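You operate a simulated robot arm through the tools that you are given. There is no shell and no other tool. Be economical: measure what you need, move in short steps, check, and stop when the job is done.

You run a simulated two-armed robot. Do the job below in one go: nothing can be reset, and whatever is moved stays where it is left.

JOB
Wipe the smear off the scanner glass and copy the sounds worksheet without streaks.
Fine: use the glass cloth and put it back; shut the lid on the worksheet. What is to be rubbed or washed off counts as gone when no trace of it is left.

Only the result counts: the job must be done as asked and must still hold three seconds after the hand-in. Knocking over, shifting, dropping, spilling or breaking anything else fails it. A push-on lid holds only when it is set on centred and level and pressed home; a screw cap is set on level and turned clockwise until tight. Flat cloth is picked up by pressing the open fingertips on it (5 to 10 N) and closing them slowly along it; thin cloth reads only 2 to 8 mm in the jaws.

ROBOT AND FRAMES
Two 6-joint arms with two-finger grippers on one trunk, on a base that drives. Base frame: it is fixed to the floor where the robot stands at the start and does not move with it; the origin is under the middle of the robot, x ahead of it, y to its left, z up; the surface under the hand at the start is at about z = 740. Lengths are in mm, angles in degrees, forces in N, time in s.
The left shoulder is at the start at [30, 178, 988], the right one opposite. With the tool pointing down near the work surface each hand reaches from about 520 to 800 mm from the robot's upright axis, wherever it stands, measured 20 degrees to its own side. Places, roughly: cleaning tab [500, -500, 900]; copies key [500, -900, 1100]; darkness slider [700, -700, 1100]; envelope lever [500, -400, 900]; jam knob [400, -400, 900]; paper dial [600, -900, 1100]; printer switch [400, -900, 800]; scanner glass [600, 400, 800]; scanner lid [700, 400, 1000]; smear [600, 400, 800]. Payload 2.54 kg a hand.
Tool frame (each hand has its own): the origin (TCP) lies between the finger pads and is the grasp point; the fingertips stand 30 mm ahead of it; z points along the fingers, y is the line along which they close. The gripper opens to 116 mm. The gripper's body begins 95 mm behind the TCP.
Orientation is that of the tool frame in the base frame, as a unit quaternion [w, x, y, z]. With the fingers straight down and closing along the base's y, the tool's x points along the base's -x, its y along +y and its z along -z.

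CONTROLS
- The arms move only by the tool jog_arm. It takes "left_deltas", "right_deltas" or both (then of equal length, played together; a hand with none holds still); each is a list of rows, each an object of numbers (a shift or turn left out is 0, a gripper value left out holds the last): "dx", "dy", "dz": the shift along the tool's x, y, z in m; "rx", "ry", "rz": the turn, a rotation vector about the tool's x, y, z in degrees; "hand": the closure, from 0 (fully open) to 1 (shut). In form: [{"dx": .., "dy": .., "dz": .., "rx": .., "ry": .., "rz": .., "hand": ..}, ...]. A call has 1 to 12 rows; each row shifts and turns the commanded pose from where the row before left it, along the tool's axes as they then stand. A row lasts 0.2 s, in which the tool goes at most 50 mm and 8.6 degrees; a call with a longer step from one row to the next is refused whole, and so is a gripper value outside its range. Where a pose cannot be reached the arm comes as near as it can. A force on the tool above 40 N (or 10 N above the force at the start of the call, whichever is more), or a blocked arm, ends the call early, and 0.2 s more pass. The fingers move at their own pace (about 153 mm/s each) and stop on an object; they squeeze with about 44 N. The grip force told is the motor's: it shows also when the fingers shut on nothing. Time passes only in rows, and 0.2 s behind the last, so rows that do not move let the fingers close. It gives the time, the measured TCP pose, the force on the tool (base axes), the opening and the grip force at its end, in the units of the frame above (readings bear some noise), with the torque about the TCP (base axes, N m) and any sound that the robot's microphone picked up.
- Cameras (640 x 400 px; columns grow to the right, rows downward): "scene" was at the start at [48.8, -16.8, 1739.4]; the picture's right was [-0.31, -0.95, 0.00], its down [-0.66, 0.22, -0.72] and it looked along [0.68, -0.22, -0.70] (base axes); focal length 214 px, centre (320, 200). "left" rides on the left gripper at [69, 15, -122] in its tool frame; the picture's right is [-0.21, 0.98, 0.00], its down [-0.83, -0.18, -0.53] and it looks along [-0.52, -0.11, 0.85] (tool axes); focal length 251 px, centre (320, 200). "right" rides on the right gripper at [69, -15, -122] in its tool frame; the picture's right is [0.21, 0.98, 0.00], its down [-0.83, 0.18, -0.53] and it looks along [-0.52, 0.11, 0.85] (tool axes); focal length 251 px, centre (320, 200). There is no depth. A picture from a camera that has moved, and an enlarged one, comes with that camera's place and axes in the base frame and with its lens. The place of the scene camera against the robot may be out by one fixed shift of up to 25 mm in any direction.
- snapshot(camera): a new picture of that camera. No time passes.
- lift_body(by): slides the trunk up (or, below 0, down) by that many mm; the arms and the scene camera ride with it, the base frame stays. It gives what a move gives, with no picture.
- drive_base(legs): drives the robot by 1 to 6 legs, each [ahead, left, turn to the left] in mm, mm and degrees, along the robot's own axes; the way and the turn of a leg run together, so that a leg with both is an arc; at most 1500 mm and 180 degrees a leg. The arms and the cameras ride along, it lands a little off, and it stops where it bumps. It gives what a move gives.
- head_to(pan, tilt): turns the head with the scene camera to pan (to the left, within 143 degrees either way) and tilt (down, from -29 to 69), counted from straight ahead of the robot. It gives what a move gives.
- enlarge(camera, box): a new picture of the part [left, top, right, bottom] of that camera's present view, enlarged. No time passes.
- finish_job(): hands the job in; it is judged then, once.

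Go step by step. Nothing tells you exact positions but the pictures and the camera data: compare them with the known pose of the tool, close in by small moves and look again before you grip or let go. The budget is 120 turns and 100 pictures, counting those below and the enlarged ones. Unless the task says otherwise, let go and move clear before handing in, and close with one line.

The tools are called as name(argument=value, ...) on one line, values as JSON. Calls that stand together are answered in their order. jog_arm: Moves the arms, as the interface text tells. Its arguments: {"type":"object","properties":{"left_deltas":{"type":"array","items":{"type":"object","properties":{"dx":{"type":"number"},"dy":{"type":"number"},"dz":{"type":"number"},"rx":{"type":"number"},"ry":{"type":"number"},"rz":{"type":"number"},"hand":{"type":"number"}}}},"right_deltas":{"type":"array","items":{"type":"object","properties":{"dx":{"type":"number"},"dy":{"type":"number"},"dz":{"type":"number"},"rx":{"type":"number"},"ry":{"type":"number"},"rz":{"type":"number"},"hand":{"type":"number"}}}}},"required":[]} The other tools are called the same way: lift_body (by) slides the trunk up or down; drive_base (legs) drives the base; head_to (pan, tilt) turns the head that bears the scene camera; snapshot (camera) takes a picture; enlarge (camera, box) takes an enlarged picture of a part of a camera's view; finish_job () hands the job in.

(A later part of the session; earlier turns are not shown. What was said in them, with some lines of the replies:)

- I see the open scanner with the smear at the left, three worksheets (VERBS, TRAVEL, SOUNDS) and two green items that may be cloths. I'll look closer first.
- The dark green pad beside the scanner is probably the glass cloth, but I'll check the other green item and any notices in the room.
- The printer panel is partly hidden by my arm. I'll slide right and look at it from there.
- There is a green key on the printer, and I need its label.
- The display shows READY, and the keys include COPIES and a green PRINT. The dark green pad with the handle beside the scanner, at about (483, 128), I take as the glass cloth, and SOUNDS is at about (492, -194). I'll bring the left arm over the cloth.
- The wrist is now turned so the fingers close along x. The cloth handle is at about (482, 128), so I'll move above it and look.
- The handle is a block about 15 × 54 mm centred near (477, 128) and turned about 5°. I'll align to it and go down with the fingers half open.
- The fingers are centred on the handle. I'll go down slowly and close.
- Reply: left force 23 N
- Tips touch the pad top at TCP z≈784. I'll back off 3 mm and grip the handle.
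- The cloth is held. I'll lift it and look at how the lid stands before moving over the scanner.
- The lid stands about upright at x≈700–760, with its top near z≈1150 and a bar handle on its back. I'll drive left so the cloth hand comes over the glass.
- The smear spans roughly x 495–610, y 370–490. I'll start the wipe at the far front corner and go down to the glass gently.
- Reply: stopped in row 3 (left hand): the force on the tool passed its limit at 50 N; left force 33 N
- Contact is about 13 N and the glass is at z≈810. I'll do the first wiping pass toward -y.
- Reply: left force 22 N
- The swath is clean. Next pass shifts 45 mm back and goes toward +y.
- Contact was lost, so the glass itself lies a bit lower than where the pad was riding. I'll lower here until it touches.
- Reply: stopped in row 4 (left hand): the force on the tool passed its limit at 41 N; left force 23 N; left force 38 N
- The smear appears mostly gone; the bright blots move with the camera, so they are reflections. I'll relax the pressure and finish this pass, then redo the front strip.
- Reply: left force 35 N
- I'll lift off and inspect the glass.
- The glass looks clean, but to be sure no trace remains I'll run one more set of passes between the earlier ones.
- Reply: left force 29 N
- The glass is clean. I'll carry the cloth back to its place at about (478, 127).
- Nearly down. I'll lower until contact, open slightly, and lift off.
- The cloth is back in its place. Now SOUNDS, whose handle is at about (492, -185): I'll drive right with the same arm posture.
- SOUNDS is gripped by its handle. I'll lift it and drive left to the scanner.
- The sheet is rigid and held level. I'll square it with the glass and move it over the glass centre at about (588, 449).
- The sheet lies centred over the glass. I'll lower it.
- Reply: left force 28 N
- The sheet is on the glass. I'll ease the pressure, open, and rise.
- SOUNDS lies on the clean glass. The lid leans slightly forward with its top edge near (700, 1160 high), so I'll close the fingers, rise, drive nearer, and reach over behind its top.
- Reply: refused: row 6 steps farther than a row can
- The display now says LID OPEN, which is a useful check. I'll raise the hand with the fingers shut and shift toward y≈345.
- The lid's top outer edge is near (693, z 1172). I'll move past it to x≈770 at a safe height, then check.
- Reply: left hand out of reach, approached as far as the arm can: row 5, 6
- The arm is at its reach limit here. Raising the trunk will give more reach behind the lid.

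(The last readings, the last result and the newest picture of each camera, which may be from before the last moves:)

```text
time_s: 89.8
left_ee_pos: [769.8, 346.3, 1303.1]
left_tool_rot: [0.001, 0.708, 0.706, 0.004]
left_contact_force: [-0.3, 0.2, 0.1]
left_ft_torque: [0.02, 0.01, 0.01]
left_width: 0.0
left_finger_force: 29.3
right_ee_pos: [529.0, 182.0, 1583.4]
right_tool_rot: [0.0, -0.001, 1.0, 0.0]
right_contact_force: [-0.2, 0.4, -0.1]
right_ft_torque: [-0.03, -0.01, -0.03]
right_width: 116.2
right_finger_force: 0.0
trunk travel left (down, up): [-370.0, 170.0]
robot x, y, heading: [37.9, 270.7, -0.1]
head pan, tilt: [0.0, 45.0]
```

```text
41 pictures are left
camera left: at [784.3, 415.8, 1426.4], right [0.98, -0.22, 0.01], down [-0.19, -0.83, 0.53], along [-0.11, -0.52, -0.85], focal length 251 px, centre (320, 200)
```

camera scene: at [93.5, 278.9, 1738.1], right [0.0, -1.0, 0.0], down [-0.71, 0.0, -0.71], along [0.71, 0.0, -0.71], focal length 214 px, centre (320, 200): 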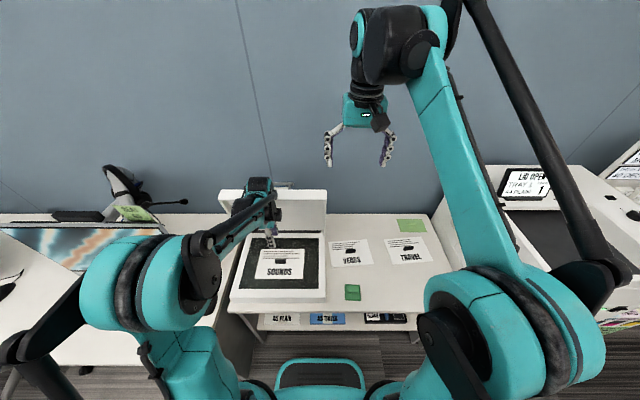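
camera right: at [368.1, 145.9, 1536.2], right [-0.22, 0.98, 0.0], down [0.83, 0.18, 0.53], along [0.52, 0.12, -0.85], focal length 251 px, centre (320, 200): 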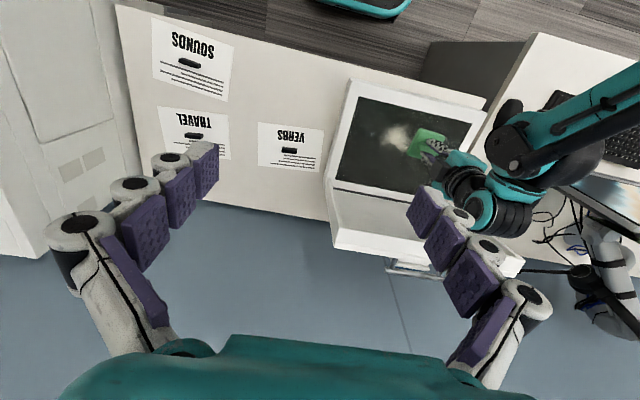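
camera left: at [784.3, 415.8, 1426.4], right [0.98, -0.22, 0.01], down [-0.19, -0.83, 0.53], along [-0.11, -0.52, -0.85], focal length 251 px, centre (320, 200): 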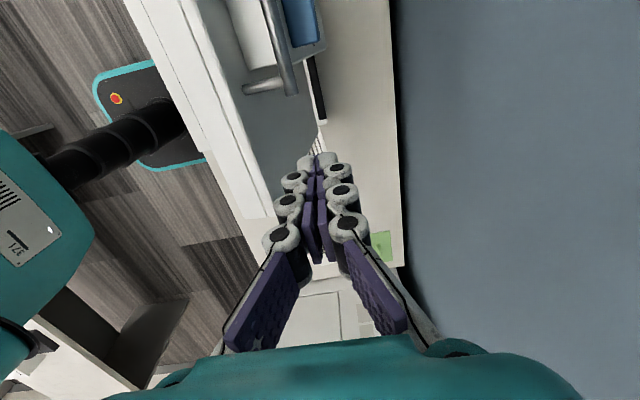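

There is clear space behind the lid at this y. I'll lower to TCP z≈1150, then pull toward me.

jog_arm(left_deltas=[{"dz": 0.04}, {"dz": 0.04}, {"dz": 0.04}, {"dz": 0.03}, {}])

snapshot(camera="left")

enlarge(camera="right", box=[250, 80, 530, 300])

```text
time_s: 91.0
left_ee_pos: [769.1, 347.7, 1152.1]
left_tool_rot: [0.002, 0.707, 0.707, 0.003]
left_contact_force: [-0.4, -0.5, 0.3]
left_ft_torque: [0.01, -0.01, 0.03]
left_width: 0.3
left_finger_force: 28.5
right_ee_pos: [528.5, 181.7, 1583.1]
right_tool_rot: [0.001, 0.0, 1.0, 0.0]
right_contact_force: [0.0, -0.3, -1.3]
right_ft_torque: [-0.01, 0.01, 0.0]
right_width: 116.0
right_finger_force: 0.0
trunk travel left (down, up): [-370.0, 170.0]
robot x, y, heading: [37.3, 274.3, 0.1]
head pan, tilt: [0.0, 45.0]
```

```text
40 pictures are left
camera left: at [783.5, 416.6, 1275.1], right [0.98, -0.22, 0.01], down [-0.19, -0.83, 0.53], along [-0.11, -0.52, -0.85], focal length 251 px, centre (320, 200)
```

left: 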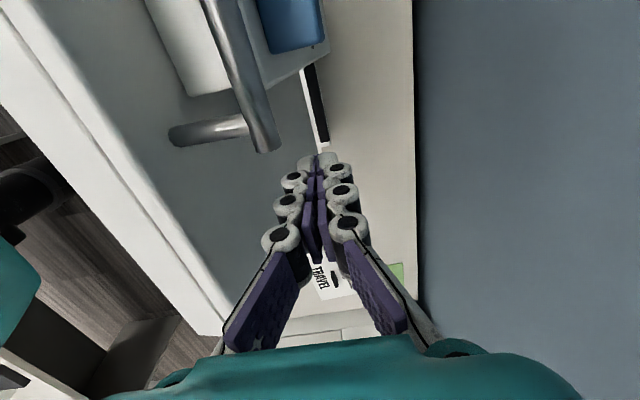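

```text
1.82 times, centred on (390, 190) of right
camera zoom: at [460.6, 166.0, 1706.4], right [-0.21, 0.98, 0.0], down [0.83, 0.18, 0.53], along [0.52, 0.11, -0.85], focal length 457 px, centre (193, 218)
```

zoom: 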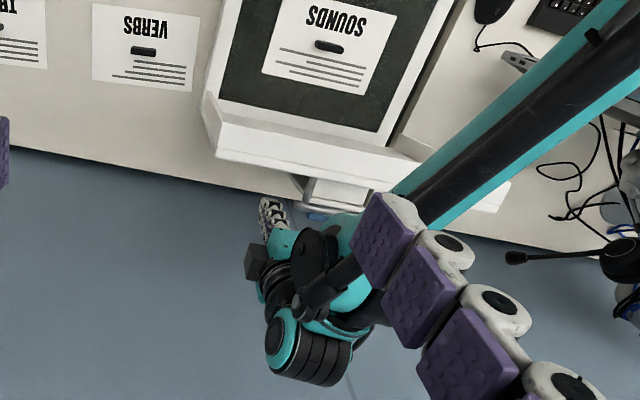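

There is a white and blue thing near the handle; I want to know whether it sits on the lid or on the table before moving the lid.

enlarge(camera="left", box=[100, 0, 420, 200])

enlarge(camera="right", box=[350, 150, 460, 220])

```text
2.00 times, centred on (260, 100) of left
camera zoom: at [783.5, 416.6, 1275.1], right [0.98, -0.22, 0.01], down [-0.19, -0.83, 0.53], along [-0.11, -0.52, -0.85], focal length 503 px, centre (440, 400)
```

zoom: 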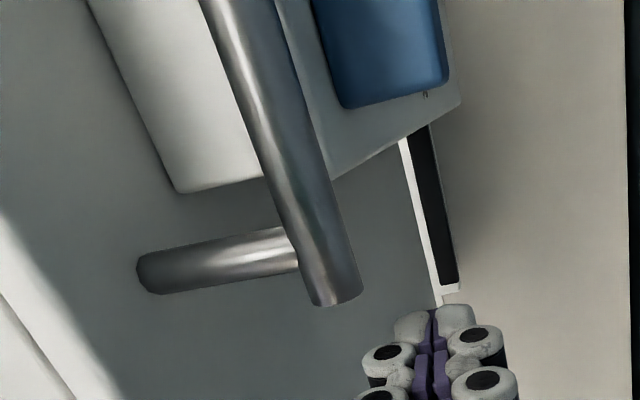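

```text
5.71 times, centred on (405, 185) of right
camera zoom: at [460.6, 166.0, 1706.4], right [-0.21, 0.98, 0.0], down [0.83, 0.18, 0.53], along [0.52, 0.11, -0.85], focal length 1437 px, centre (-166, 286)
```

zoom: 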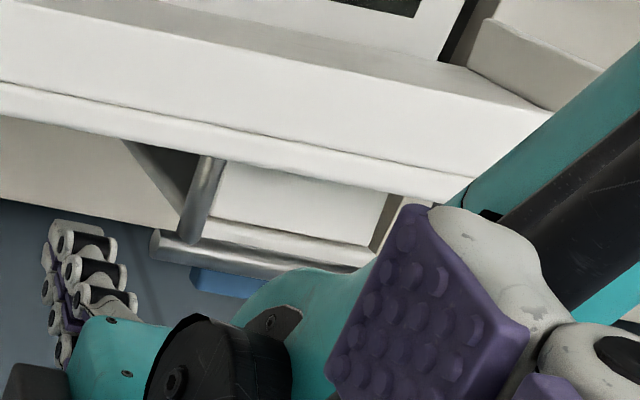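

enlarge(camera="scene", box=[190, 140, 350, 250])

snapshot(camera="scene")

```text
3.64 times, centred on (270, 195) of scene
camera zoom: at [93.4, 278.8, 1908.1], right [0.0, -1.0, 0.0], down [-0.71, 0.0, -0.71], along [0.71, 0.0, -0.71], focal length 780 px, centre (502, 218)
```

zoom: 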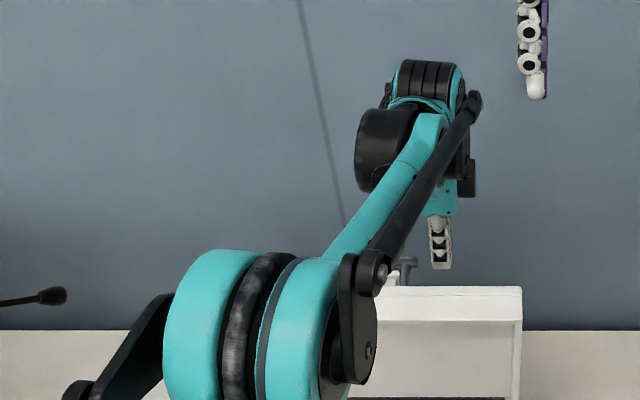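

```text
35 pictures are left
camera scene: at [93.4, 278.8, 1908.1], right [0.0, -1.0, 0.0], down [-0.71, 0.0, -0.71], along [0.71, 0.0, -0.71], focal length 214 px, centre (320, 200)
```

scene: 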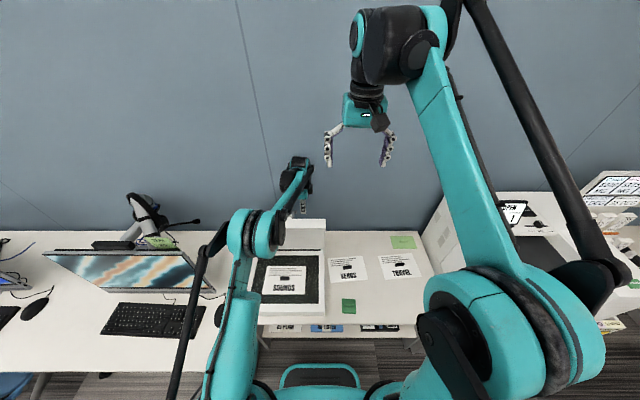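

I'll raise the hand and look at it from above from the +y side.

jog_arm(left_deltas=[{"dz": -0.045}, {"dz": -0.045}, {"dz": -0.045}, {"dz": -0.015}, {"dx": 0.045}, {"dx": 0.045}, {"dx": 0.045}, {"dx": 0.025}, {}])

snapshot(camera="left")

```text
time_s: 93.0
left_ee_pos: [771.9, 504.5, 1303.7]
left_tool_rot: [0.002, 0.708, 0.707, 0.003]
left_contact_force: [0.2, -0.6, -0.4]
left_ft_torque: [0.03, 0.03, -0.01]
left_width: 0.0
left_finger_force: 28.7
right_ee_pos: [529.0, 180.4, 1582.8]
right_tool_rot: [0.0, 0.0, 1.0, 0.0]
right_contact_force: [0.2, -0.5, -0.1]
right_ft_torque: [0.01, 0.0, 0.0]
right_width: 116.1
right_finger_force: 0.1
trunk travel left (down, up): [-370.0, 170.0]
robot x, y, heading: [43.6, 266.4, 0.1]
head pan, tilt: [0.0, 45.0]
```

```text
34 pictures are left
camera left: at [786.6, 574.6, 1426.9], right [0.98, -0.22, 0.01], down [-0.19, -0.83, 0.53], along [-0.11, -0.52, -0.85], focal length 251 px, centre (320, 200)
```

left: 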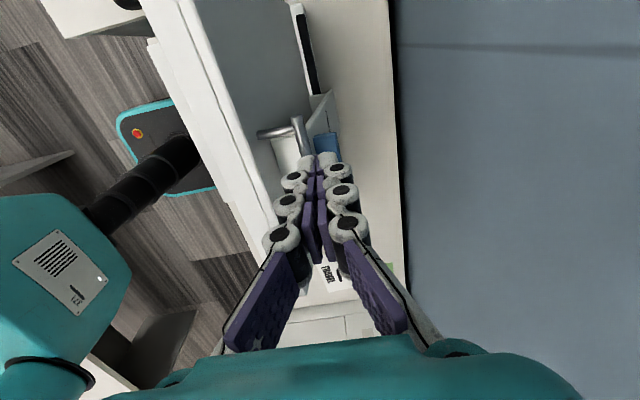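

enlarge(camera="left", box=[240, 90, 370, 170])

```text
4.92 times, centred on (305, 130) of left
camera zoom: at [786.6, 574.6, 1426.9], right [0.98, -0.22, 0.01], down [-0.19, -0.83, 0.53], along [-0.11, -0.52, -0.85], focal length 1238 px, centre (394, 545)
```

zoom: 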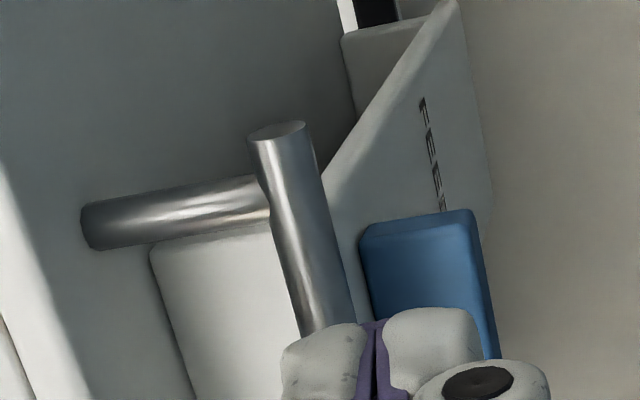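

It is a "FEED…" guide built onto the lid, so it goes with the lid. I'll go back beside the handle, lower, and pull the lid forward.

jog_arm(left_deltas=[{"dx": -0.045}, {"dx": -0.045}, {"dx": -0.045}, {"dx": -0.028}, {"dz": 0.045}, {"dz": 0.045}, {"dz": 0.045}, {"dz": 0.015}, {}])

jog_arm(left_deltas=[{"dy": -0.01}, {"dy": -0.01}, {"dy": -0.01}, {"dy": -0.01}, {"dy": -0.01}, {"dy": -0.01}, {}])

snapshot(camera="left")

```text
time_s: 95.0
left_ee_pos: [769.7, 343.8, 1151.2]
left_tool_rot: [0.001, 0.708, 0.706, 0.003]
left_contact_force: [-0.7, -0.7, 0.0]
left_ft_torque: [-0.01, 0.01, 0.0]
left_width: 0.0
left_finger_force: 28.8
right_ee_pos: [528.9, 181.9, 1582.9]
right_tool_rot: [0.0, 0.001, 1.0, 0.0]
right_contact_force: [0.4, -0.3, 0.7]
right_ft_torque: [0.0, 0.02, 0.04]
right_width: 116.0
right_finger_force: 0.0
trunk travel left (down, up): [-370.0, 170.0]
robot x, y, heading: [42.3, 271.8, -0.0]
head pan, tilt: [0.0, 45.0]
```

```text
time_s: 96.6
left_ee_pos: [711.0, 344.1, 1152.4]
left_tool_rot: [0.0, 0.708, 0.706, 0.003]
left_contact_force: [0.4, -0.2, 0.6]
left_ft_torque: [0.01, 0.0, -0.01]
left_width: 0.0
left_finger_force: 28.7
right_ee_pos: [527.8, 181.9, 1582.1]
right_tool_rot: [0.0, -0.001, 1.0, -0.001]
right_contact_force: [0.7, -0.7, -0.3]
right_ft_torque: [0.03, -0.01, 0.01]
right_width: 115.8
right_finger_force: 0.1
trunk travel left (down, up): [-370.0, 170.0]
robot x, y, heading: [44.3, 269.8, 0.0]
head pan, tilt: [0.0, 45.0]
```

```text
32 pictures are left
camera left: at [724.2, 413.1, 1275.9], right [0.98, -0.22, 0.01], down [-0.19, -0.83, 0.53], along [-0.11, -0.52, -0.85], focal length 251 px, centre (320, 200)
```

left: 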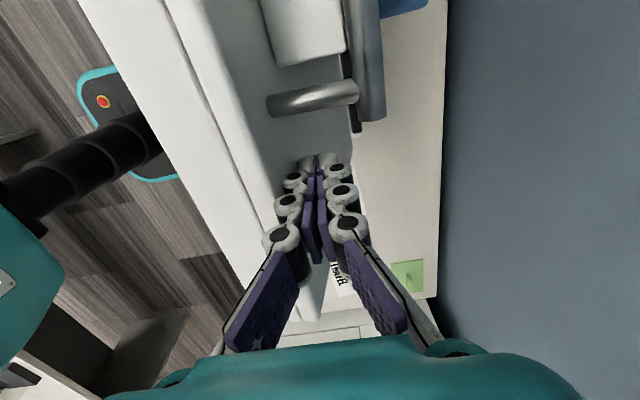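

No contact yet; I'll keep pulling slowly.

jog_arm(left_deltas=[{"dy": -0.01}, {"dy": -0.01}, {"dy": -0.01}, {"dy": -0.01}, {"dy": -0.01}, {}])

snapshot(camera="left")

```text
time_s: 98.0
left_ee_pos: [661.9, 344.5, 1152.4]
left_tool_rot: [0.001, 0.708, 0.706, 0.002]
left_contact_force: [0.5, 0.3, 0.5]
left_ft_torque: [-0.01, 0.0, 0.0]
left_width: 0.0
left_finger_force: 29.1
right_ee_pos: [529.2, 182.8, 1582.8]
right_tool_rot: [0.0, 0.0, 1.0, 0.0]
right_contact_force: [0.9, 0.1, -0.1]
right_ft_torque: [0.0, 0.0, 0.02]
right_width: 116.0
right_finger_force: 0.0
trunk travel left (down, up): [-370.0, 170.0]
robot x, y, heading: [42.0, 270.3, -0.4]
head pan, tilt: [0.0, 45.0]
```

```text
31 pictures are left
camera left: at [675.4, 413.9, 1275.3], right [0.98, -0.22, 0.01], down [-0.19, -0.83, 0.53], along [-0.11, -0.52, -0.85], focal length 251 px, centre (320, 200)
```

left: 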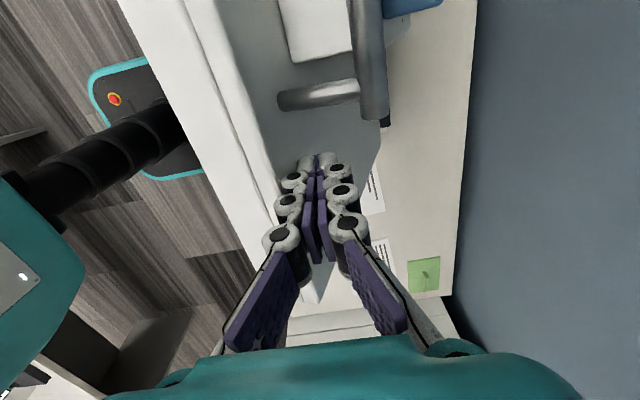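

The lid is following with almost no resistance. I'll follow its arc down in chunks.

jog_arm(left_deltas=[{"dy": -0.0147, "dz": 0.0068}, {"dy": -0.0147, "dz": 0.0068}, {"dy": -0.0147, "dz": 0.0068}, {"dy": -0.0147, "dz": 0.0068}, {}])

snapshot(camera="left")

enlarge(camera="right", box=[250, 20, 530, 240])

```text
time_s: 99.2
left_ee_pos: [602.1, 345.1, 1122.0]
left_tool_rot: [0.002, 0.708, 0.706, 0.003]
left_contact_force: [0.9, 0.1, -0.9]
left_ft_torque: [0.0, 0.01, -0.01]
left_width: 0.0
left_finger_force: 28.3
right_ee_pos: [528.8, 181.6, 1582.7]
right_tool_rot: [0.0, 0.0, 1.0, 0.001]
right_contact_force: [0.2, 0.0, -0.2]
right_ft_torque: [0.02, -0.03, -0.03]
right_width: 115.9
right_finger_force: 0.0
trunk travel left (down, up): [-370.0, 170.0]
robot x, y, heading: [37.5, 271.4, 0.1]
head pan, tilt: [0.0, 45.0]
```

```text
30 pictures are left
camera left: at [616.0, 413.7, 1246.9], right [0.98, -0.22, 0.01], down [-0.19, -0.83, 0.53], along [-0.11, -0.52, -0.85], focal length 251 px, centre (320, 200)
```

left: 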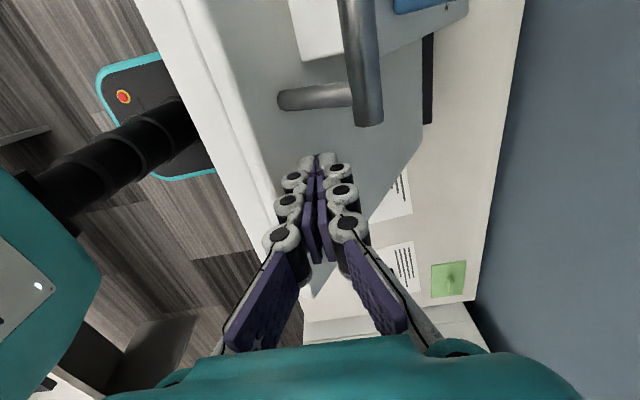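

```text
1.82 times, centred on (390, 130) of right
camera zoom: at [461.5, 166.1, 1706.1], right [-0.21, 0.98, 0.0], down [0.83, 0.18, 0.53], along [0.52, 0.11, -0.85], focal length 457 px, centre (193, 327)
```

zoom: 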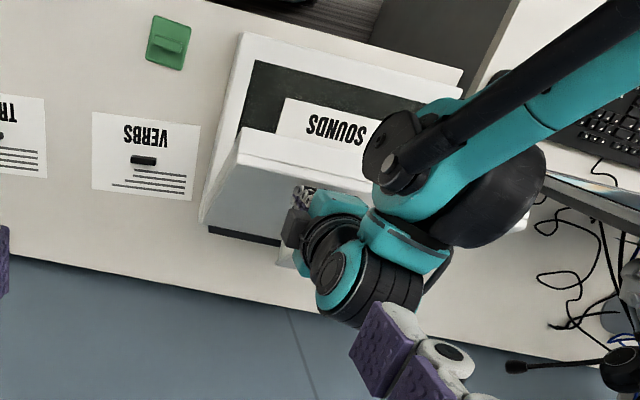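

jog_arm(left_deltas=[{"dy": -0.013, "dz": 0.0097}, {"dy": -0.013, "dz": 0.0097}, {"dy": -0.013, "dz": 0.0097}, {"dy": -0.013, "dz": 0.0097}, {"dy": -0.0106, "dz": 0.0122}, {"dy": -0.0106, "dz": 0.0122}, {"dy": -0.0106, "dz": 0.0122}, {"dy": -0.0106, "dz": 0.0122}, {}])

snapshot(camera="left")

enlarge(camera="right", box=[250, 20, 530, 240])

```text
time_s: 101.2
left_ee_pos: [507.8, 344.8, 1034.5]
left_tool_rot: [0.002, 0.707, 0.707, 0.003]
left_contact_force: [0.2, -0.6, 0.4]
left_ft_torque: [-0.02, 0.02, -0.02]
left_width: 0.0
left_finger_force: 28.5
right_ee_pos: [529.3, 182.0, 1583.2]
right_tool_rot: [0.001, 0.0, 1.0, 0.0]
right_contact_force: [-0.6, 0.6, -0.2]
right_ft_torque: [-0.03, -0.04, 0.01]
right_width: 115.8
right_finger_force: 0.0
trunk travel left (down, up): [-370.0, 170.0]
robot x, y, heading: [42.7, 266.6, 0.0]
head pan, tilt: [0.0, 45.0]
```

```text
28 pictures are left
camera left: at [522.5, 413.5, 1158.9], right [0.98, -0.22, 0.01], down [-0.19, -0.83, 0.53], along [-0.11, -0.52, -0.85], focal length 251 px, centre (320, 200)
```

left: 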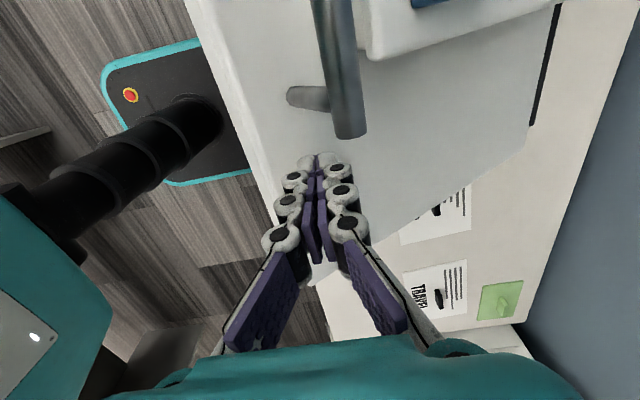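

```text
1.82 times, centred on (390, 130) of right
camera zoom: at [461.1, 166.1, 1706.2], right [-0.21, 0.98, 0.0], down [0.83, 0.18, 0.53], along [0.52, 0.11, -0.85], focal length 457 px, centre (193, 327)
```

zoom: 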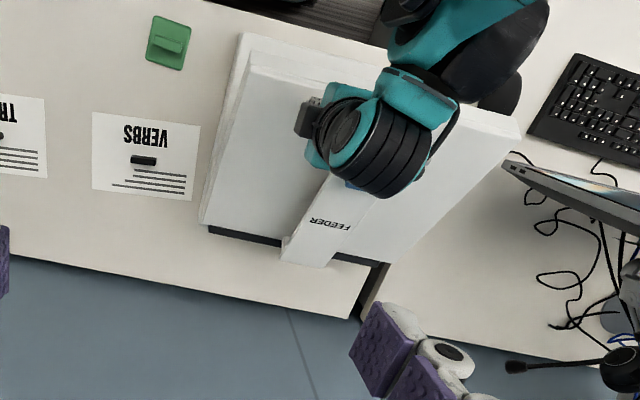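

jog_arm(left_deltas=[{"dy": -0.006, "dz": 0.014}, {"dy": -0.006, "dz": 0.014}, {"dy": -0.006, "dz": 0.014}, {"dy": -0.006, "dz": 0.014}, {"dy": -0.003, "dz": 0.013}, {"dy": -0.002, "dz": 0.013}, {"dz": 0.012}, {}])

snapshot(camera="left")

enlarge(camera="right", box=[250, 20, 530, 240])

```text
time_s: 103.0
left_ee_pos: [513.9, 338.1, 976.3]
left_tool_rot: [0.002, 0.708, 0.706, 0.002]
left_contact_force: [-0.5, 0.5, -0.3]
left_ft_torque: [0.0, 0.0, 0.02]
left_width: 0.0
left_finger_force: 28.9
left hand out of reach, approached as far as the arm can: row 3, 4, 5, 6, 7
right_ee_pos: [528.2, 181.4, 1582.9]
right_tool_rot: [0.0, 0.0, 1.0, -0.001]
right_contact_force: [0.3, 0.2, -0.3]
right_ft_torque: [-0.01, 0.0, 0.02]
right_width: 116.1
right_finger_force: 0.0
trunk travel left (down, up): [-370.0, 170.0]
robot x, y, heading: [42.6, 273.6, 0.3]
head pan, tilt: [0.0, 45.0]
```

```text
26 pictures are left
camera left: at [527.9, 406.6, 1098.4], right [0.98, -0.22, 0.01], down [-0.19, -0.83, 0.53], along [-0.11, -0.52, -0.85], focal length 251 px, centre (320, 200)
```

left: 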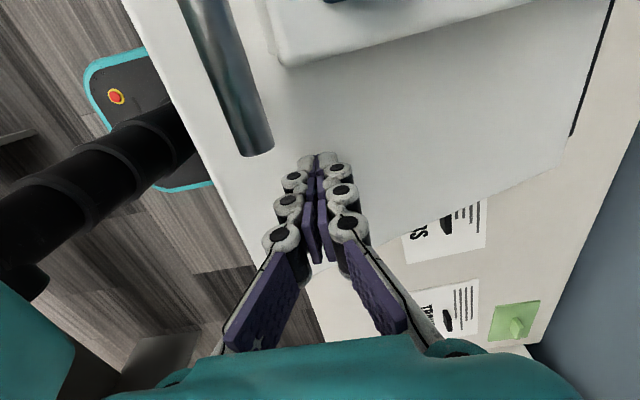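

```text
1.82 times, centred on (390, 130) of right
camera zoom: at [460.6, 166.2, 1706.3], right [-0.21, 0.98, 0.0], down [0.83, 0.18, 0.53], along [0.52, 0.11, -0.85], focal length 457 px, centre (193, 327)
```

zoom: 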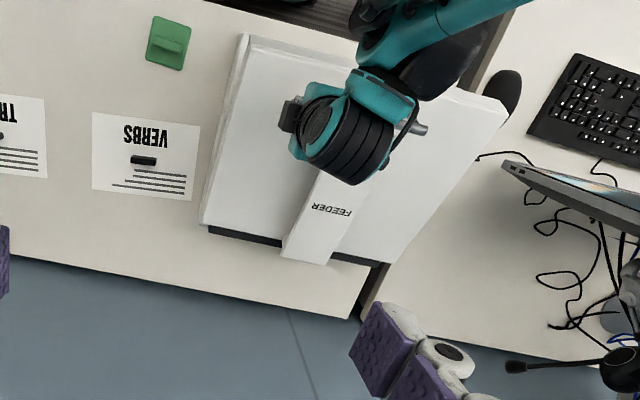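

The arm can't go lower with the trunk up, so I'll lower the trunk gently, which pushes the lid down.

lift_body(by=-50)

lift_body(by=-20)

enlarge(camera="right", box=[250, 20, 530, 240])

```text
time_s: 103.9
left_ee_pos: [513.3, 337.2, 926.0]
left_tool_rot: [0.002, 0.708, 0.706, 0.002]
left_contact_force: [0.2, 0.7, 0.5]
left_ft_torque: [0.01, 0.01, 0.02]
left_width: 0.0
left_finger_force: 28.7
right_ee_pos: [529.0, 181.8, 1533.0]
right_tool_rot: [0.001, 0.001, 1.0, 0.0]
right_contact_force: [0.2, -0.2, 1.1]
right_ft_torque: [-0.01, 0.03, 0.01]
right_width: 116.0
right_finger_force: 0.1
trunk travel left (down, up): [-320.0, 220.0]
robot x, y, heading: [39.3, 273.9, -0.1]
head pan, tilt: [0.0, 45.0]
```

```text
time_s: 104.6
left_ee_pos: [513.0, 338.1, 906.8]
left_tool_rot: [0.001, 0.708, 0.707, 0.003]
left_contact_force: [-0.9, 0.3, -0.1]
left_ft_torque: [0.02, -0.01, 0.0]
left_width: 0.0
left_finger_force: 28.6
right_ee_pos: [528.7, 182.2, 1513.2]
right_tool_rot: [0.0, -0.001, 1.0, 0.0]
right_contact_force: [0.0, 0.5, 0.1]
right_ft_torque: [0.03, -0.01, 0.0]
right_width: 116.2
right_finger_force: 0.1
trunk travel left (down, up): [-300.0, 240.0]
robot x, y, heading: [43.2, 269.8, -0.1]
head pan, tilt: [0.0, 45.0]
```

```text
1.82 times, centred on (390, 130) of right
camera zoom: at [460.7, 166.1, 1636.3], right [-0.21, 0.98, 0.0], down [0.83, 0.18, 0.53], along [0.52, 0.11, -0.85], focal length 457 px, centre (193, 327)
```

zoom: 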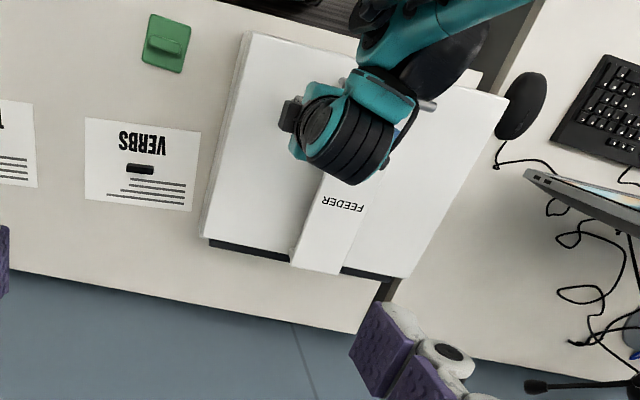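

Almost closed. I'll lower a little more, watching the force.

lift_body(by=-12)

snapshot(camera="left")

```text
time_s: 105.2
left_ee_pos: [514.4, 337.0, 894.8]
left_tool_rot: [0.001, 0.708, 0.706, 0.002]
left_contact_force: [0.2, -0.6, 0.6]
left_ft_torque: [0.02, -0.02, 0.01]
left_width: 0.1
left_finger_force: 28.7
right_ee_pos: [529.3, 182.9, 1501.4]
right_tool_rot: [0.0, -0.001, 1.0, 0.0]
right_contact_force: [0.2, 0.0, 1.3]
right_ft_torque: [0.0, 0.0, 0.01]
right_width: 116.1
right_finger_force: 0.0
trunk travel left (down, up): [-288.0, 252.0]
robot x, y, heading: [43.3, 271.0, 0.3]
head pan, tilt: [0.0, 45.0]
```

```text
23 pictures are left
camera left: at [527.9, 406.5, 1016.5], right [0.98, -0.22, 0.01], down [-0.19, -0.83, 0.53], along [-0.11, -0.52, -0.85], focal length 251 px, centre (320, 200)
```

left: 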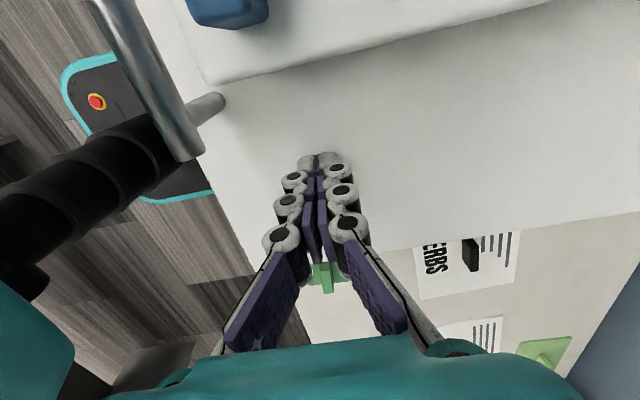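

lift_body(by=-10)

lift_body(by=-8)

enlarge(camera="scene", box=[440, 150, 640, 270])

```text
time_s: 105.6
left_ee_pos: [513.9, 337.6, 886.8]
left_tool_rot: [0.002, 0.707, 0.707, 0.003]
left_contact_force: [0.2, -0.5, 14.5]
left_ft_torque: [-0.09, 0.01, -0.01]
left_width: 5.9
left_finger_force: 28.7
right_ee_pos: [528.7, 182.7, 1492.3]
right_tool_rot: [-0.001, -0.001, 1.0, 0.0]
right_contact_force: [-0.3, 0.4, -0.3]
right_ft_torque: [-0.02, 0.02, -0.01]
right_width: 115.9
right_finger_force: 0.0
trunk travel left (down, up): [-280.0, 260.0]
robot x, y, heading: [43.6, 272.3, 0.1]
head pan, tilt: [0.0, 45.0]
stopped: the force on the tool passed its limit at 56 N (the readings are from after the stop); the commanded pose is now the measured one
```

```text
time_s: 106.0
left_ee_pos: [513.4, 338.3, 885.9]
left_tool_rot: [0.002, 0.708, 0.706, 0.004]
left_contact_force: [-2.0, 0.6, 20.1]
left_ft_torque: [-0.09, 0.1, 0.01]
left_width: 5.9
left_finger_force: 28.5
right_ee_pos: [528.4, 182.0, 1492.5]
right_tool_rot: [0.001, 0.001, 1.0, 0.0]
right_contact_force: [-0.3, 0.3, 0.0]
right_ft_torque: [0.0, 0.02, 0.02]
right_width: 116.1
right_finger_force: 0.2
trunk travel left (down, up): [-279.0, 261.0]
robot x, y, heading: [41.6, 268.2, 0.1]
head pan, tilt: [0.0, 45.0]
stopped: the force on the tool passed its limit at 56 N (the readings are from after the stop); the commanded pose is now the measured one
```

```text
3.20 times, centred on (540, 210) of scene
camera zoom: at [93.0, 278.6, 1816.9], right [0.0, -1.0, 0.0], down [-0.71, 0.0, -0.71], along [0.71, 0.0, -0.71], focal length 686 px, centre (-384, 168)
```

zoom: 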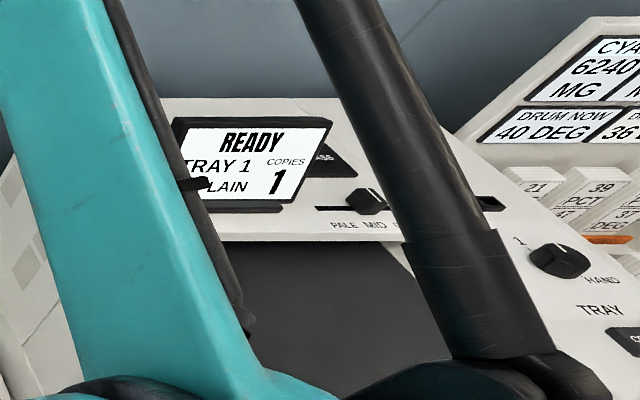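

The display shows READY again, so the lid is shut on the worksheet. I'll lift the left hand clear, then back off and drive to the printer's PRINT key at about (423, -854, 1147).

jog_arm(left_deltas=[{"dz": -0.01}, {"dz": -0.04}, {"dz": -0.045}, {"dz": -0.045}, {"dz": -0.045}, {"dz": -0.045}, {"dz": -0.045}, {"dz": -0.045}, {"dz": -0.045}, {"dz": -0.045}, {"dz": -0.045}, {}])

snapshot(camera="left")

drive_base(legs=[[-138, 0, 0], [0, -1000, 0]])

snapshot(camera="right")

```text
time_s: 108.5
left_ee_pos: [510.7, 335.1, 1340.8]
left_tool_rot: [0.002, 0.707, 0.707, 0.003]
left_contact_force: [0.1, -0.4, 0.0]
left_ft_torque: [0.0, 0.02, 0.0]
left_width: 0.3
left_finger_force: 28.4
right_ee_pos: [529.7, 182.0, 1491.2]
right_tool_rot: [0.0, 0.001, 1.0, -0.001]
right_contact_force: [0.1, 0.4, 0.7]
right_ft_torque: [-0.01, 0.01, -0.02]
right_width: 116.0
right_finger_force: 0.1
trunk travel left (down, up): [-279.0, 261.0]
robot x, y, heading: [43.7, 266.2, 0.0]
head pan, tilt: [0.0, 45.0]
```

```text
21 pictures are left
camera left: at [524.6, 404.2, 1463.6], right [0.98, -0.22, 0.01], down [-0.19, -0.83, 0.53], along [-0.11, -0.52, -0.85], focal length 251 px, centre (320, 200)
```

left: 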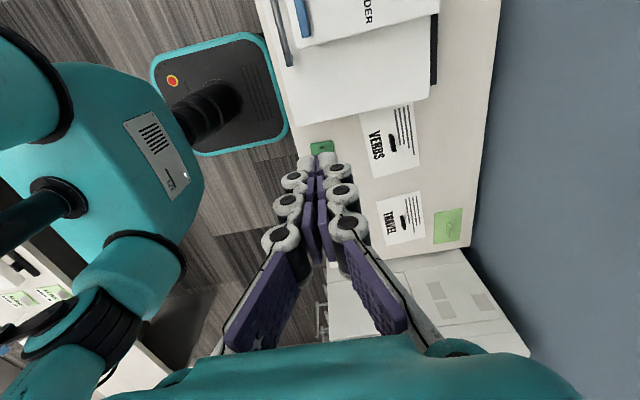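

```text
time_s: 114.7
left_ee_pos: [362.4, -678.5, 1340.5]
left_tool_rot: [0.002, 0.716, 0.698, 0.003]
left_contact_force: [0.9, -0.6, -0.3]
left_ft_torque: [0.03, 0.01, -0.04]
left_width: 0.1
left_finger_force: 28.2
right_ee_pos: [377.5, -830.5, 1490.5]
right_tool_rot: [0.0, 0.013, 1.0, 0.0]
right_contact_force: [-0.4, -0.2, 0.3]
right_ft_torque: [0.02, 0.02, -0.03]
right_width: 116.0
right_finger_force: 0.0
trunk travel left (down, up): [-279.0, 261.0]
robot x, y, heading: [-106.6, -730.1, -1.5]
head pan, tilt: [0.0, 45.0]
```

```text
20 pictures are left
camera right: at [308.9, -845.0, 1614.8], right [-0.19, 0.98, 0.0], down [0.83, 0.16, 0.53], along [0.52, 0.1, -0.85], focal length 251 px, centre (320, 200)
```

right: 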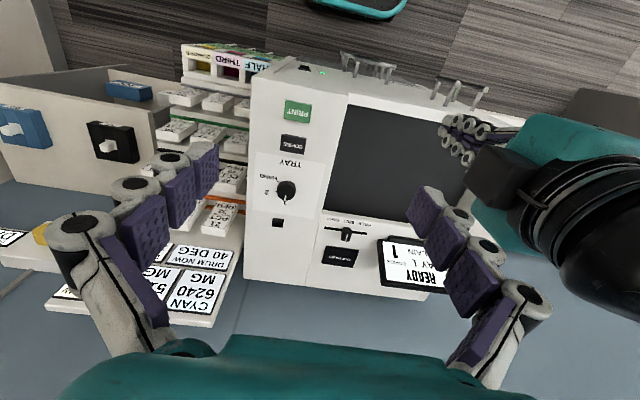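

PRINT is at about (418, -866, 1147), matching my estimate. I'll move the shut right fingers above it and check.

jog_arm(right_deltas=[{"dx": -0.02, "dy": -0.017, "hand": 1.0}, {"dx": -0.02, "dy": -0.017}, {"dz": 0.045}, {"dz": 0.045}, {"dz": 0.045}, {"dz": 0.045}, {"dz": 0.045}, {"dz": 0.03}, {}])

snapshot(camera="right")

```text
time_s: 116.7
left_ee_pos: [361.7, -677.9, 1340.3]
left_tool_rot: [0.002, 0.716, 0.698, 0.002]
left_contact_force: [0.0, -0.8, -0.2]
left_ft_torque: [0.02, -0.02, 0.05]
left_width: 0.0
left_finger_force: 28.3
right_ee_pos: [415.5, -868.5, 1235.1]
right_tool_rot: [0.0, 0.013, 1.0, 0.0]
right_contact_force: [-0.4, -0.5, -0.3]
right_ft_torque: [0.02, 0.01, -0.01]
right_width: 0.0
right_finger_force: 28.3
trunk travel left (down, up): [-279.0, 261.0]
robot x, y, heading: [-108.3, -732.4, -1.5]
head pan, tilt: [0.0, 45.0]
```

```text
19 pictures are left
camera right: at [347.5, -881.3, 1358.4], right [-0.19, 0.98, 0.0], down [0.83, 0.16, 0.53], along [0.52, 0.1, -0.85], focal length 251 px, centre (320, 200)
```

right: 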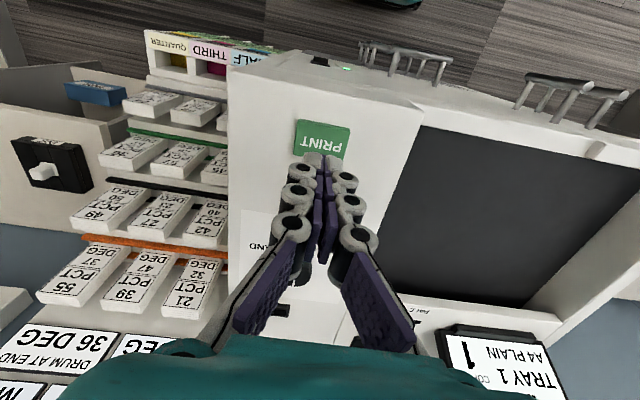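

Right over the key. Going down to press.

jog_arm(right_deltas=[{"dx": -0.002, "dy": 0.002, "dz": 0.025}, {"dz": 0.02}, {"dz": 0.006}, {"dz": 0.003}, {}])

snapshot(camera="right")

```text
time_s: 117.8
left_ee_pos: [362.2, -676.5, 1339.6]
left_tool_rot: [0.002, 0.716, 0.698, 0.003]
left_contact_force: [0.3, 0.0, -0.5]
left_ft_torque: [-0.02, -0.03, 0.01]
left_width: 0.0
left_finger_force: 28.3
right_ee_pos: [418.8, -864.2, 1180.7]
right_tool_rot: [0.0, 0.013, 1.0, -0.001]
right_contact_force: [-0.1, -0.1, -0.3]
right_ft_torque: [0.0, 0.01, 0.01]
right_width: 0.0
right_finger_force: 28.5
trunk travel left (down, up): [-279.0, 261.0]
robot x, y, heading: [-109.7, -729.8, -1.6]
head pan, tilt: [0.0, 45.0]
```

```text
18 pictures are left
camera right: at [349.4, -878.3, 1304.7], right [-0.19, 0.98, 0.0], down [0.83, 0.16, 0.53], along [0.52, 0.1, -0.85], focal length 251 px, centre (320, 200)
```

right: 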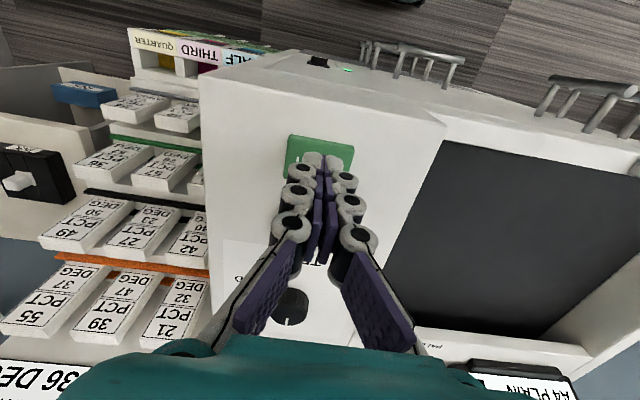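

jog_arm(right_deltas=[{"dz": 0.002}, {"dz": 0.002}, {"dz": 0.002}, {}])

```text
time_s: 118.8
left_ee_pos: [362.8, -678.8, 1340.0]
left_tool_rot: [0.002, 0.716, 0.698, 0.003]
left_contact_force: [-0.8, 0.7, 0.2]
left_ft_torque: [0.0, -0.01, 0.0]
left_width: 0.0
left_finger_force: 29.0
right_ee_pos: [416.4, -863.8, 1176.4]
right_tool_rot: [0.0, 0.012, 1.0, 0.0]
right_contact_force: [-0.4, 0.0, 0.4]
right_ft_torque: [0.0, -0.03, 0.03]
right_width: 0.0
right_finger_force: 28.6
trunk travel left (down, up): [-279.0, 261.0]
robot x, y, heading: [-105.2, -734.1, -1.6]
head pan, tilt: [0.0, 45.0]
```

jog_arm(right_deltas=[{"dz": 0.002}, {"dz": 0.002}, {"dz": 0.002}, {"dz": 0.002}, {}])

```text
time_s: 120.0
left_ee_pos: [362.2, -677.2, 1340.3]
left_tool_rot: [0.002, 0.717, 0.697, 0.002]
left_contact_force: [0.6, -0.1, -0.9]
left_ft_torque: [0.02, 0.01, 0.0]
left_width: 0.0
left_finger_force: 28.7
right_ee_pos: [418.4, -864.1, 1167.1]
right_tool_rot: [0.001, 0.013, 1.0, 0.0]
right_contact_force: [-0.4, 0.3, -0.2]
right_ft_torque: [0.0, 0.01, 0.02]
right_width: 0.1
right_finger_force: 28.8
trunk travel left (down, up): [-279.0, 261.0]
robot x, y, heading: [-113.6, -726.8, -1.6]
head pan, tilt: [0.0, 45.0]
```

jog_arm(right_deltas=[{"dz": 0.002}, {"dz": 0.002}, {"dz": 0.002}, {"dz": 0.002}, {"dz": 0.002}, {}])

enlarge(camera="right", box=[240, 100, 400, 200])

```text
time_s: 121.5
left_ee_pos: [362.3, -677.4, 1341.0]
left_tool_rot: [0.002, 0.716, 0.698, 0.003]
left_contact_force: [0.2, -0.3, -0.3]
left_ft_torque: [0.04, 0.0, 0.01]
left_width: 0.3
left_finger_force: 28.6
right_ee_pos: [418.4, -864.3, 1158.9]
right_tool_rot: [0.001, 0.014, 1.0, -0.001]
right_contact_force: [-0.1, -0.1, -0.4]
right_ft_torque: [0.0, -0.01, 0.02]
right_width: 0.0
right_finger_force: 28.6
trunk travel left (down, up): [-279.0, 261.0]
robot x, y, heading: [-106.8, -728.1, -1.2]
head pan, tilt: [0.0, 45.0]
```

```text
4.00 times, centred on (320, 150) of right
camera zoom: at [349.9, -878.0, 1281.8], right [-0.19, 0.98, 0.0], down [0.83, 0.16, 0.53], along [0.52, 0.1, -0.85], focal length 1006 px, centre (320, 400)
```

zoom: 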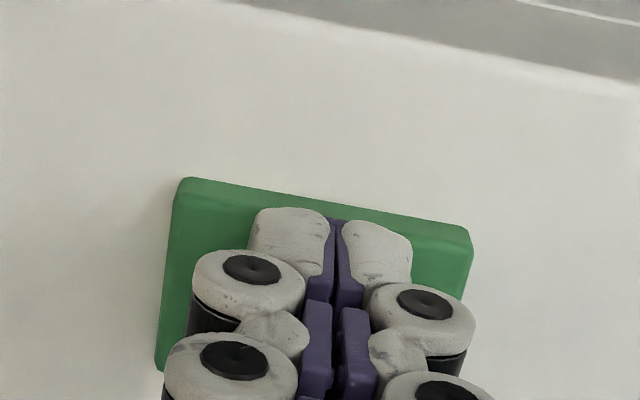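

jog_arm(right_deltas=[{"dz": 0.003}, {"dz": 0.002}, {"dz": 0.002}, {"dz": 0.002}, {"dz": 0.002}, {}])

enlarge(camera="right", box=[240, 100, 400, 200])

```text
time_s: 122.8
left_ee_pos: [360.1, -677.9, 1340.8]
left_tool_rot: [0.002, 0.716, 0.698, 0.003]
left_contact_force: [-0.2, 0.1, -1.0]
left_ft_torque: [0.01, 0.01, 0.0]
left_width: 0.0
left_finger_force: 28.9
right_ee_pos: [417.9, -863.5, 1148.1]
right_tool_rot: [0.0, 0.012, 1.0, 0.0]
right_contact_force: [3.5, -2.5, 22.1]
right_ft_torque: [-0.08, -0.1, 0.02]
right_width: 6.2
right_finger_force: 28.1
trunk travel left (down, up): [-279.0, 261.0]
robot x, y, heading: [-105.9, -725.6, -1.5]
head pan, tilt: [0.0, 45.0]
heard: click
```

```text
4.00 times, centred on (320, 150) of right
camera zoom: at [349.8, -878.1, 1270.9], right [-0.19, 0.98, 0.0], down [0.83, 0.16, 0.54], along [0.53, 0.1, -0.84], focal length 1006 px, centre (320, 400)
```

zoom: 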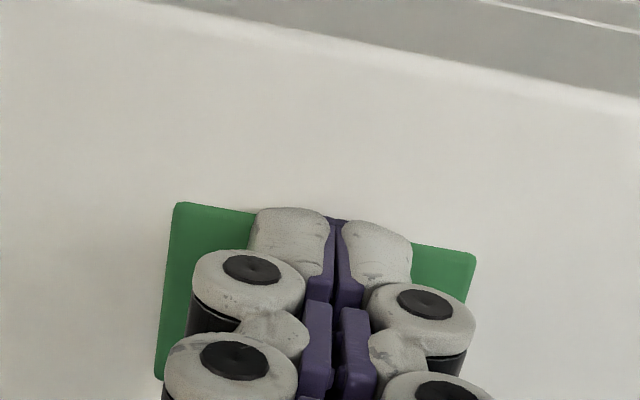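

A click was heard, so the key is pressed. I'll rise and watch the display and the output.

jog_arm(right_deltas=[{"dz": -0.02}, {"dz": -0.045}, {"dz": -0.045}, {"dz": -0.045}, {"dz": -0.045}, {"dz": -0.045}, {"dz": -0.03}, {}])

snapshot(camera="right")

head_to(pan=10, tilt=50)

snapshot(camera="scene")

```text
time_s: 124.7
left_ee_pos: [363.0, -676.9, 1339.9]
left_tool_rot: [0.001, 0.717, 0.698, 0.003]
left_contact_force: [-0.2, -0.7, -0.6]
left_ft_torque: [-0.01, 0.01, -0.03]
left_width: 0.0
left_finger_force: 29.1
right_ee_pos: [419.3, -862.9, 1421.6]
right_tool_rot: [0.0, 0.012, 1.0, 0.0]
right_contact_force: [0.9, -0.2, 0.1]
right_ft_torque: [0.0, 0.0, 0.0]
right_width: 0.0
right_finger_force: 28.2
trunk travel left (down, up): [-279.0, 261.0]
robot x, y, heading: [-106.2, -732.7, -1.3]
head pan, tilt: [0.0, 45.0]
```

```text
15 pictures are left
camera right: at [350.7, -876.4, 1545.6], right [-0.19, 0.98, 0.0], down [0.83, 0.16, 0.53], along [0.52, 0.1, -0.85], focal length 251 px, centre (320, 200)
```

right: 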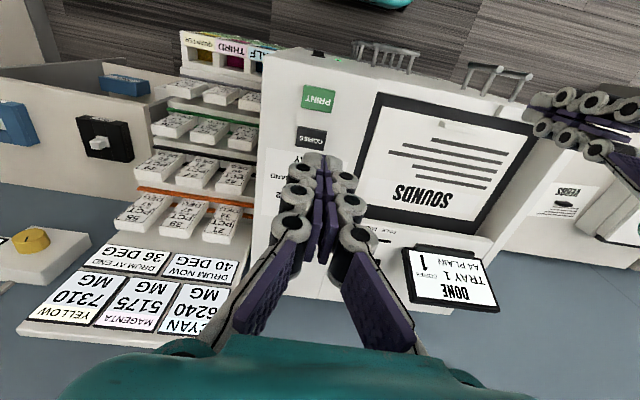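

```text
time_s: 125.4
left_ee_pos: [361.9, -677.2, 1340.0]
left_tool_rot: [0.002, 0.716, 0.698, 0.003]
left_contact_force: [0.3, 0.6, 0.7]
left_ft_torque: [-0.01, -0.01, 0.02]
left_width: 0.0
left_finger_force: 28.6
right_ee_pos: [419.9, -861.7, 1423.3]
right_tool_rot: [0.0, 0.013, 1.0, 0.0]
right_contact_force: [1.0, 0.9, -0.6]
right_ft_torque: [0.02, 0.0, 0.0]
right_width: 0.0
right_finger_force: 28.6
trunk travel left (down, up): [-279.0, 261.0]
robot x, y, heading: [-108.7, -731.3, -1.1]
head pan, tilt: [10.0, 50.0]
```

```text
14 pictures are left
camera scene: at [-60.8, -709.6, 1809.9], right [0.15, -0.99, 0.0], down [-0.76, -0.11, -0.64], along [0.64, 0.1, -0.77], focal length 214 px, centre (320, 200)
```

scene: 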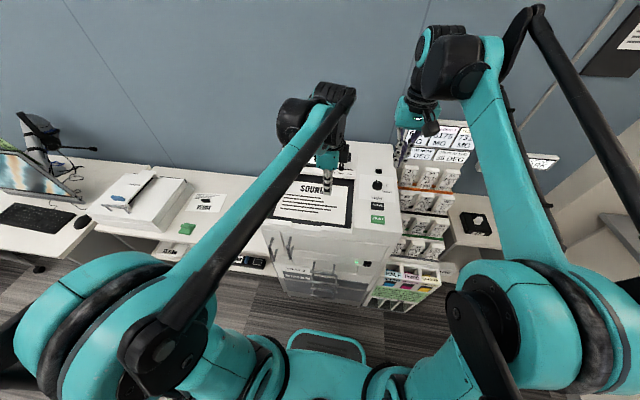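

The display says DONE and a SOUNDS copy lies in the output tray. One closer check for streaks and of the scanner.

enlarge(camera="right", box=[340, 80, 540, 320])

enlarge(camera="scene", box=[70, 150, 290, 280])

```text
1.67 times, centred on (440, 200) of right
camera zoom: at [350.7, -876.4, 1545.3], right [-0.19, 0.98, 0.0], down [0.83, 0.16, 0.53], along [0.52, 0.1, -0.85], focal length 419 px, centre (120, 200)
```

zoom: 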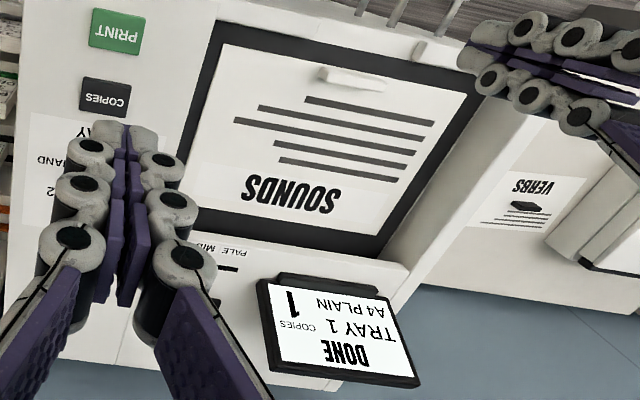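

```text
2.91 times, centred on (180, 215) of scene
camera zoom: at [-60.8, -709.6, 1809.9], right [0.15, -0.99, 0.0], down [-0.76, -0.11, -0.64], along [0.64, 0.1, -0.77], focal length 624 px, centre (727, 156)
```

zoom: 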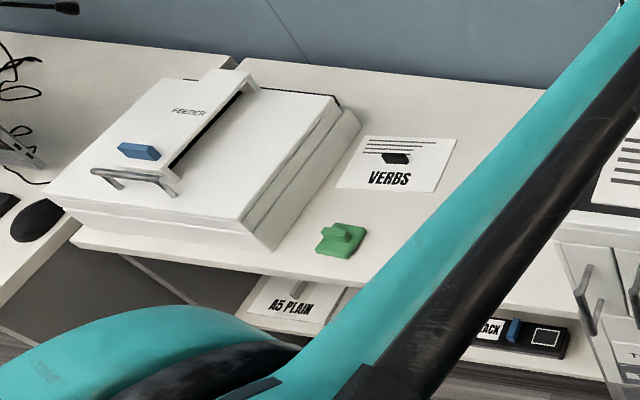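

The copy is free of streaks, the lid is shut on the worksheet, the cloth is back in place and both hands are clear. I'll hand in.

finish_job()

```text
The job is handed in.
```

I wiped the smear off the glass and put the cloth back. SOUNDS is on the glass with the lid shut, and its copy printed with no streaks I could see. The printer reads DONE.
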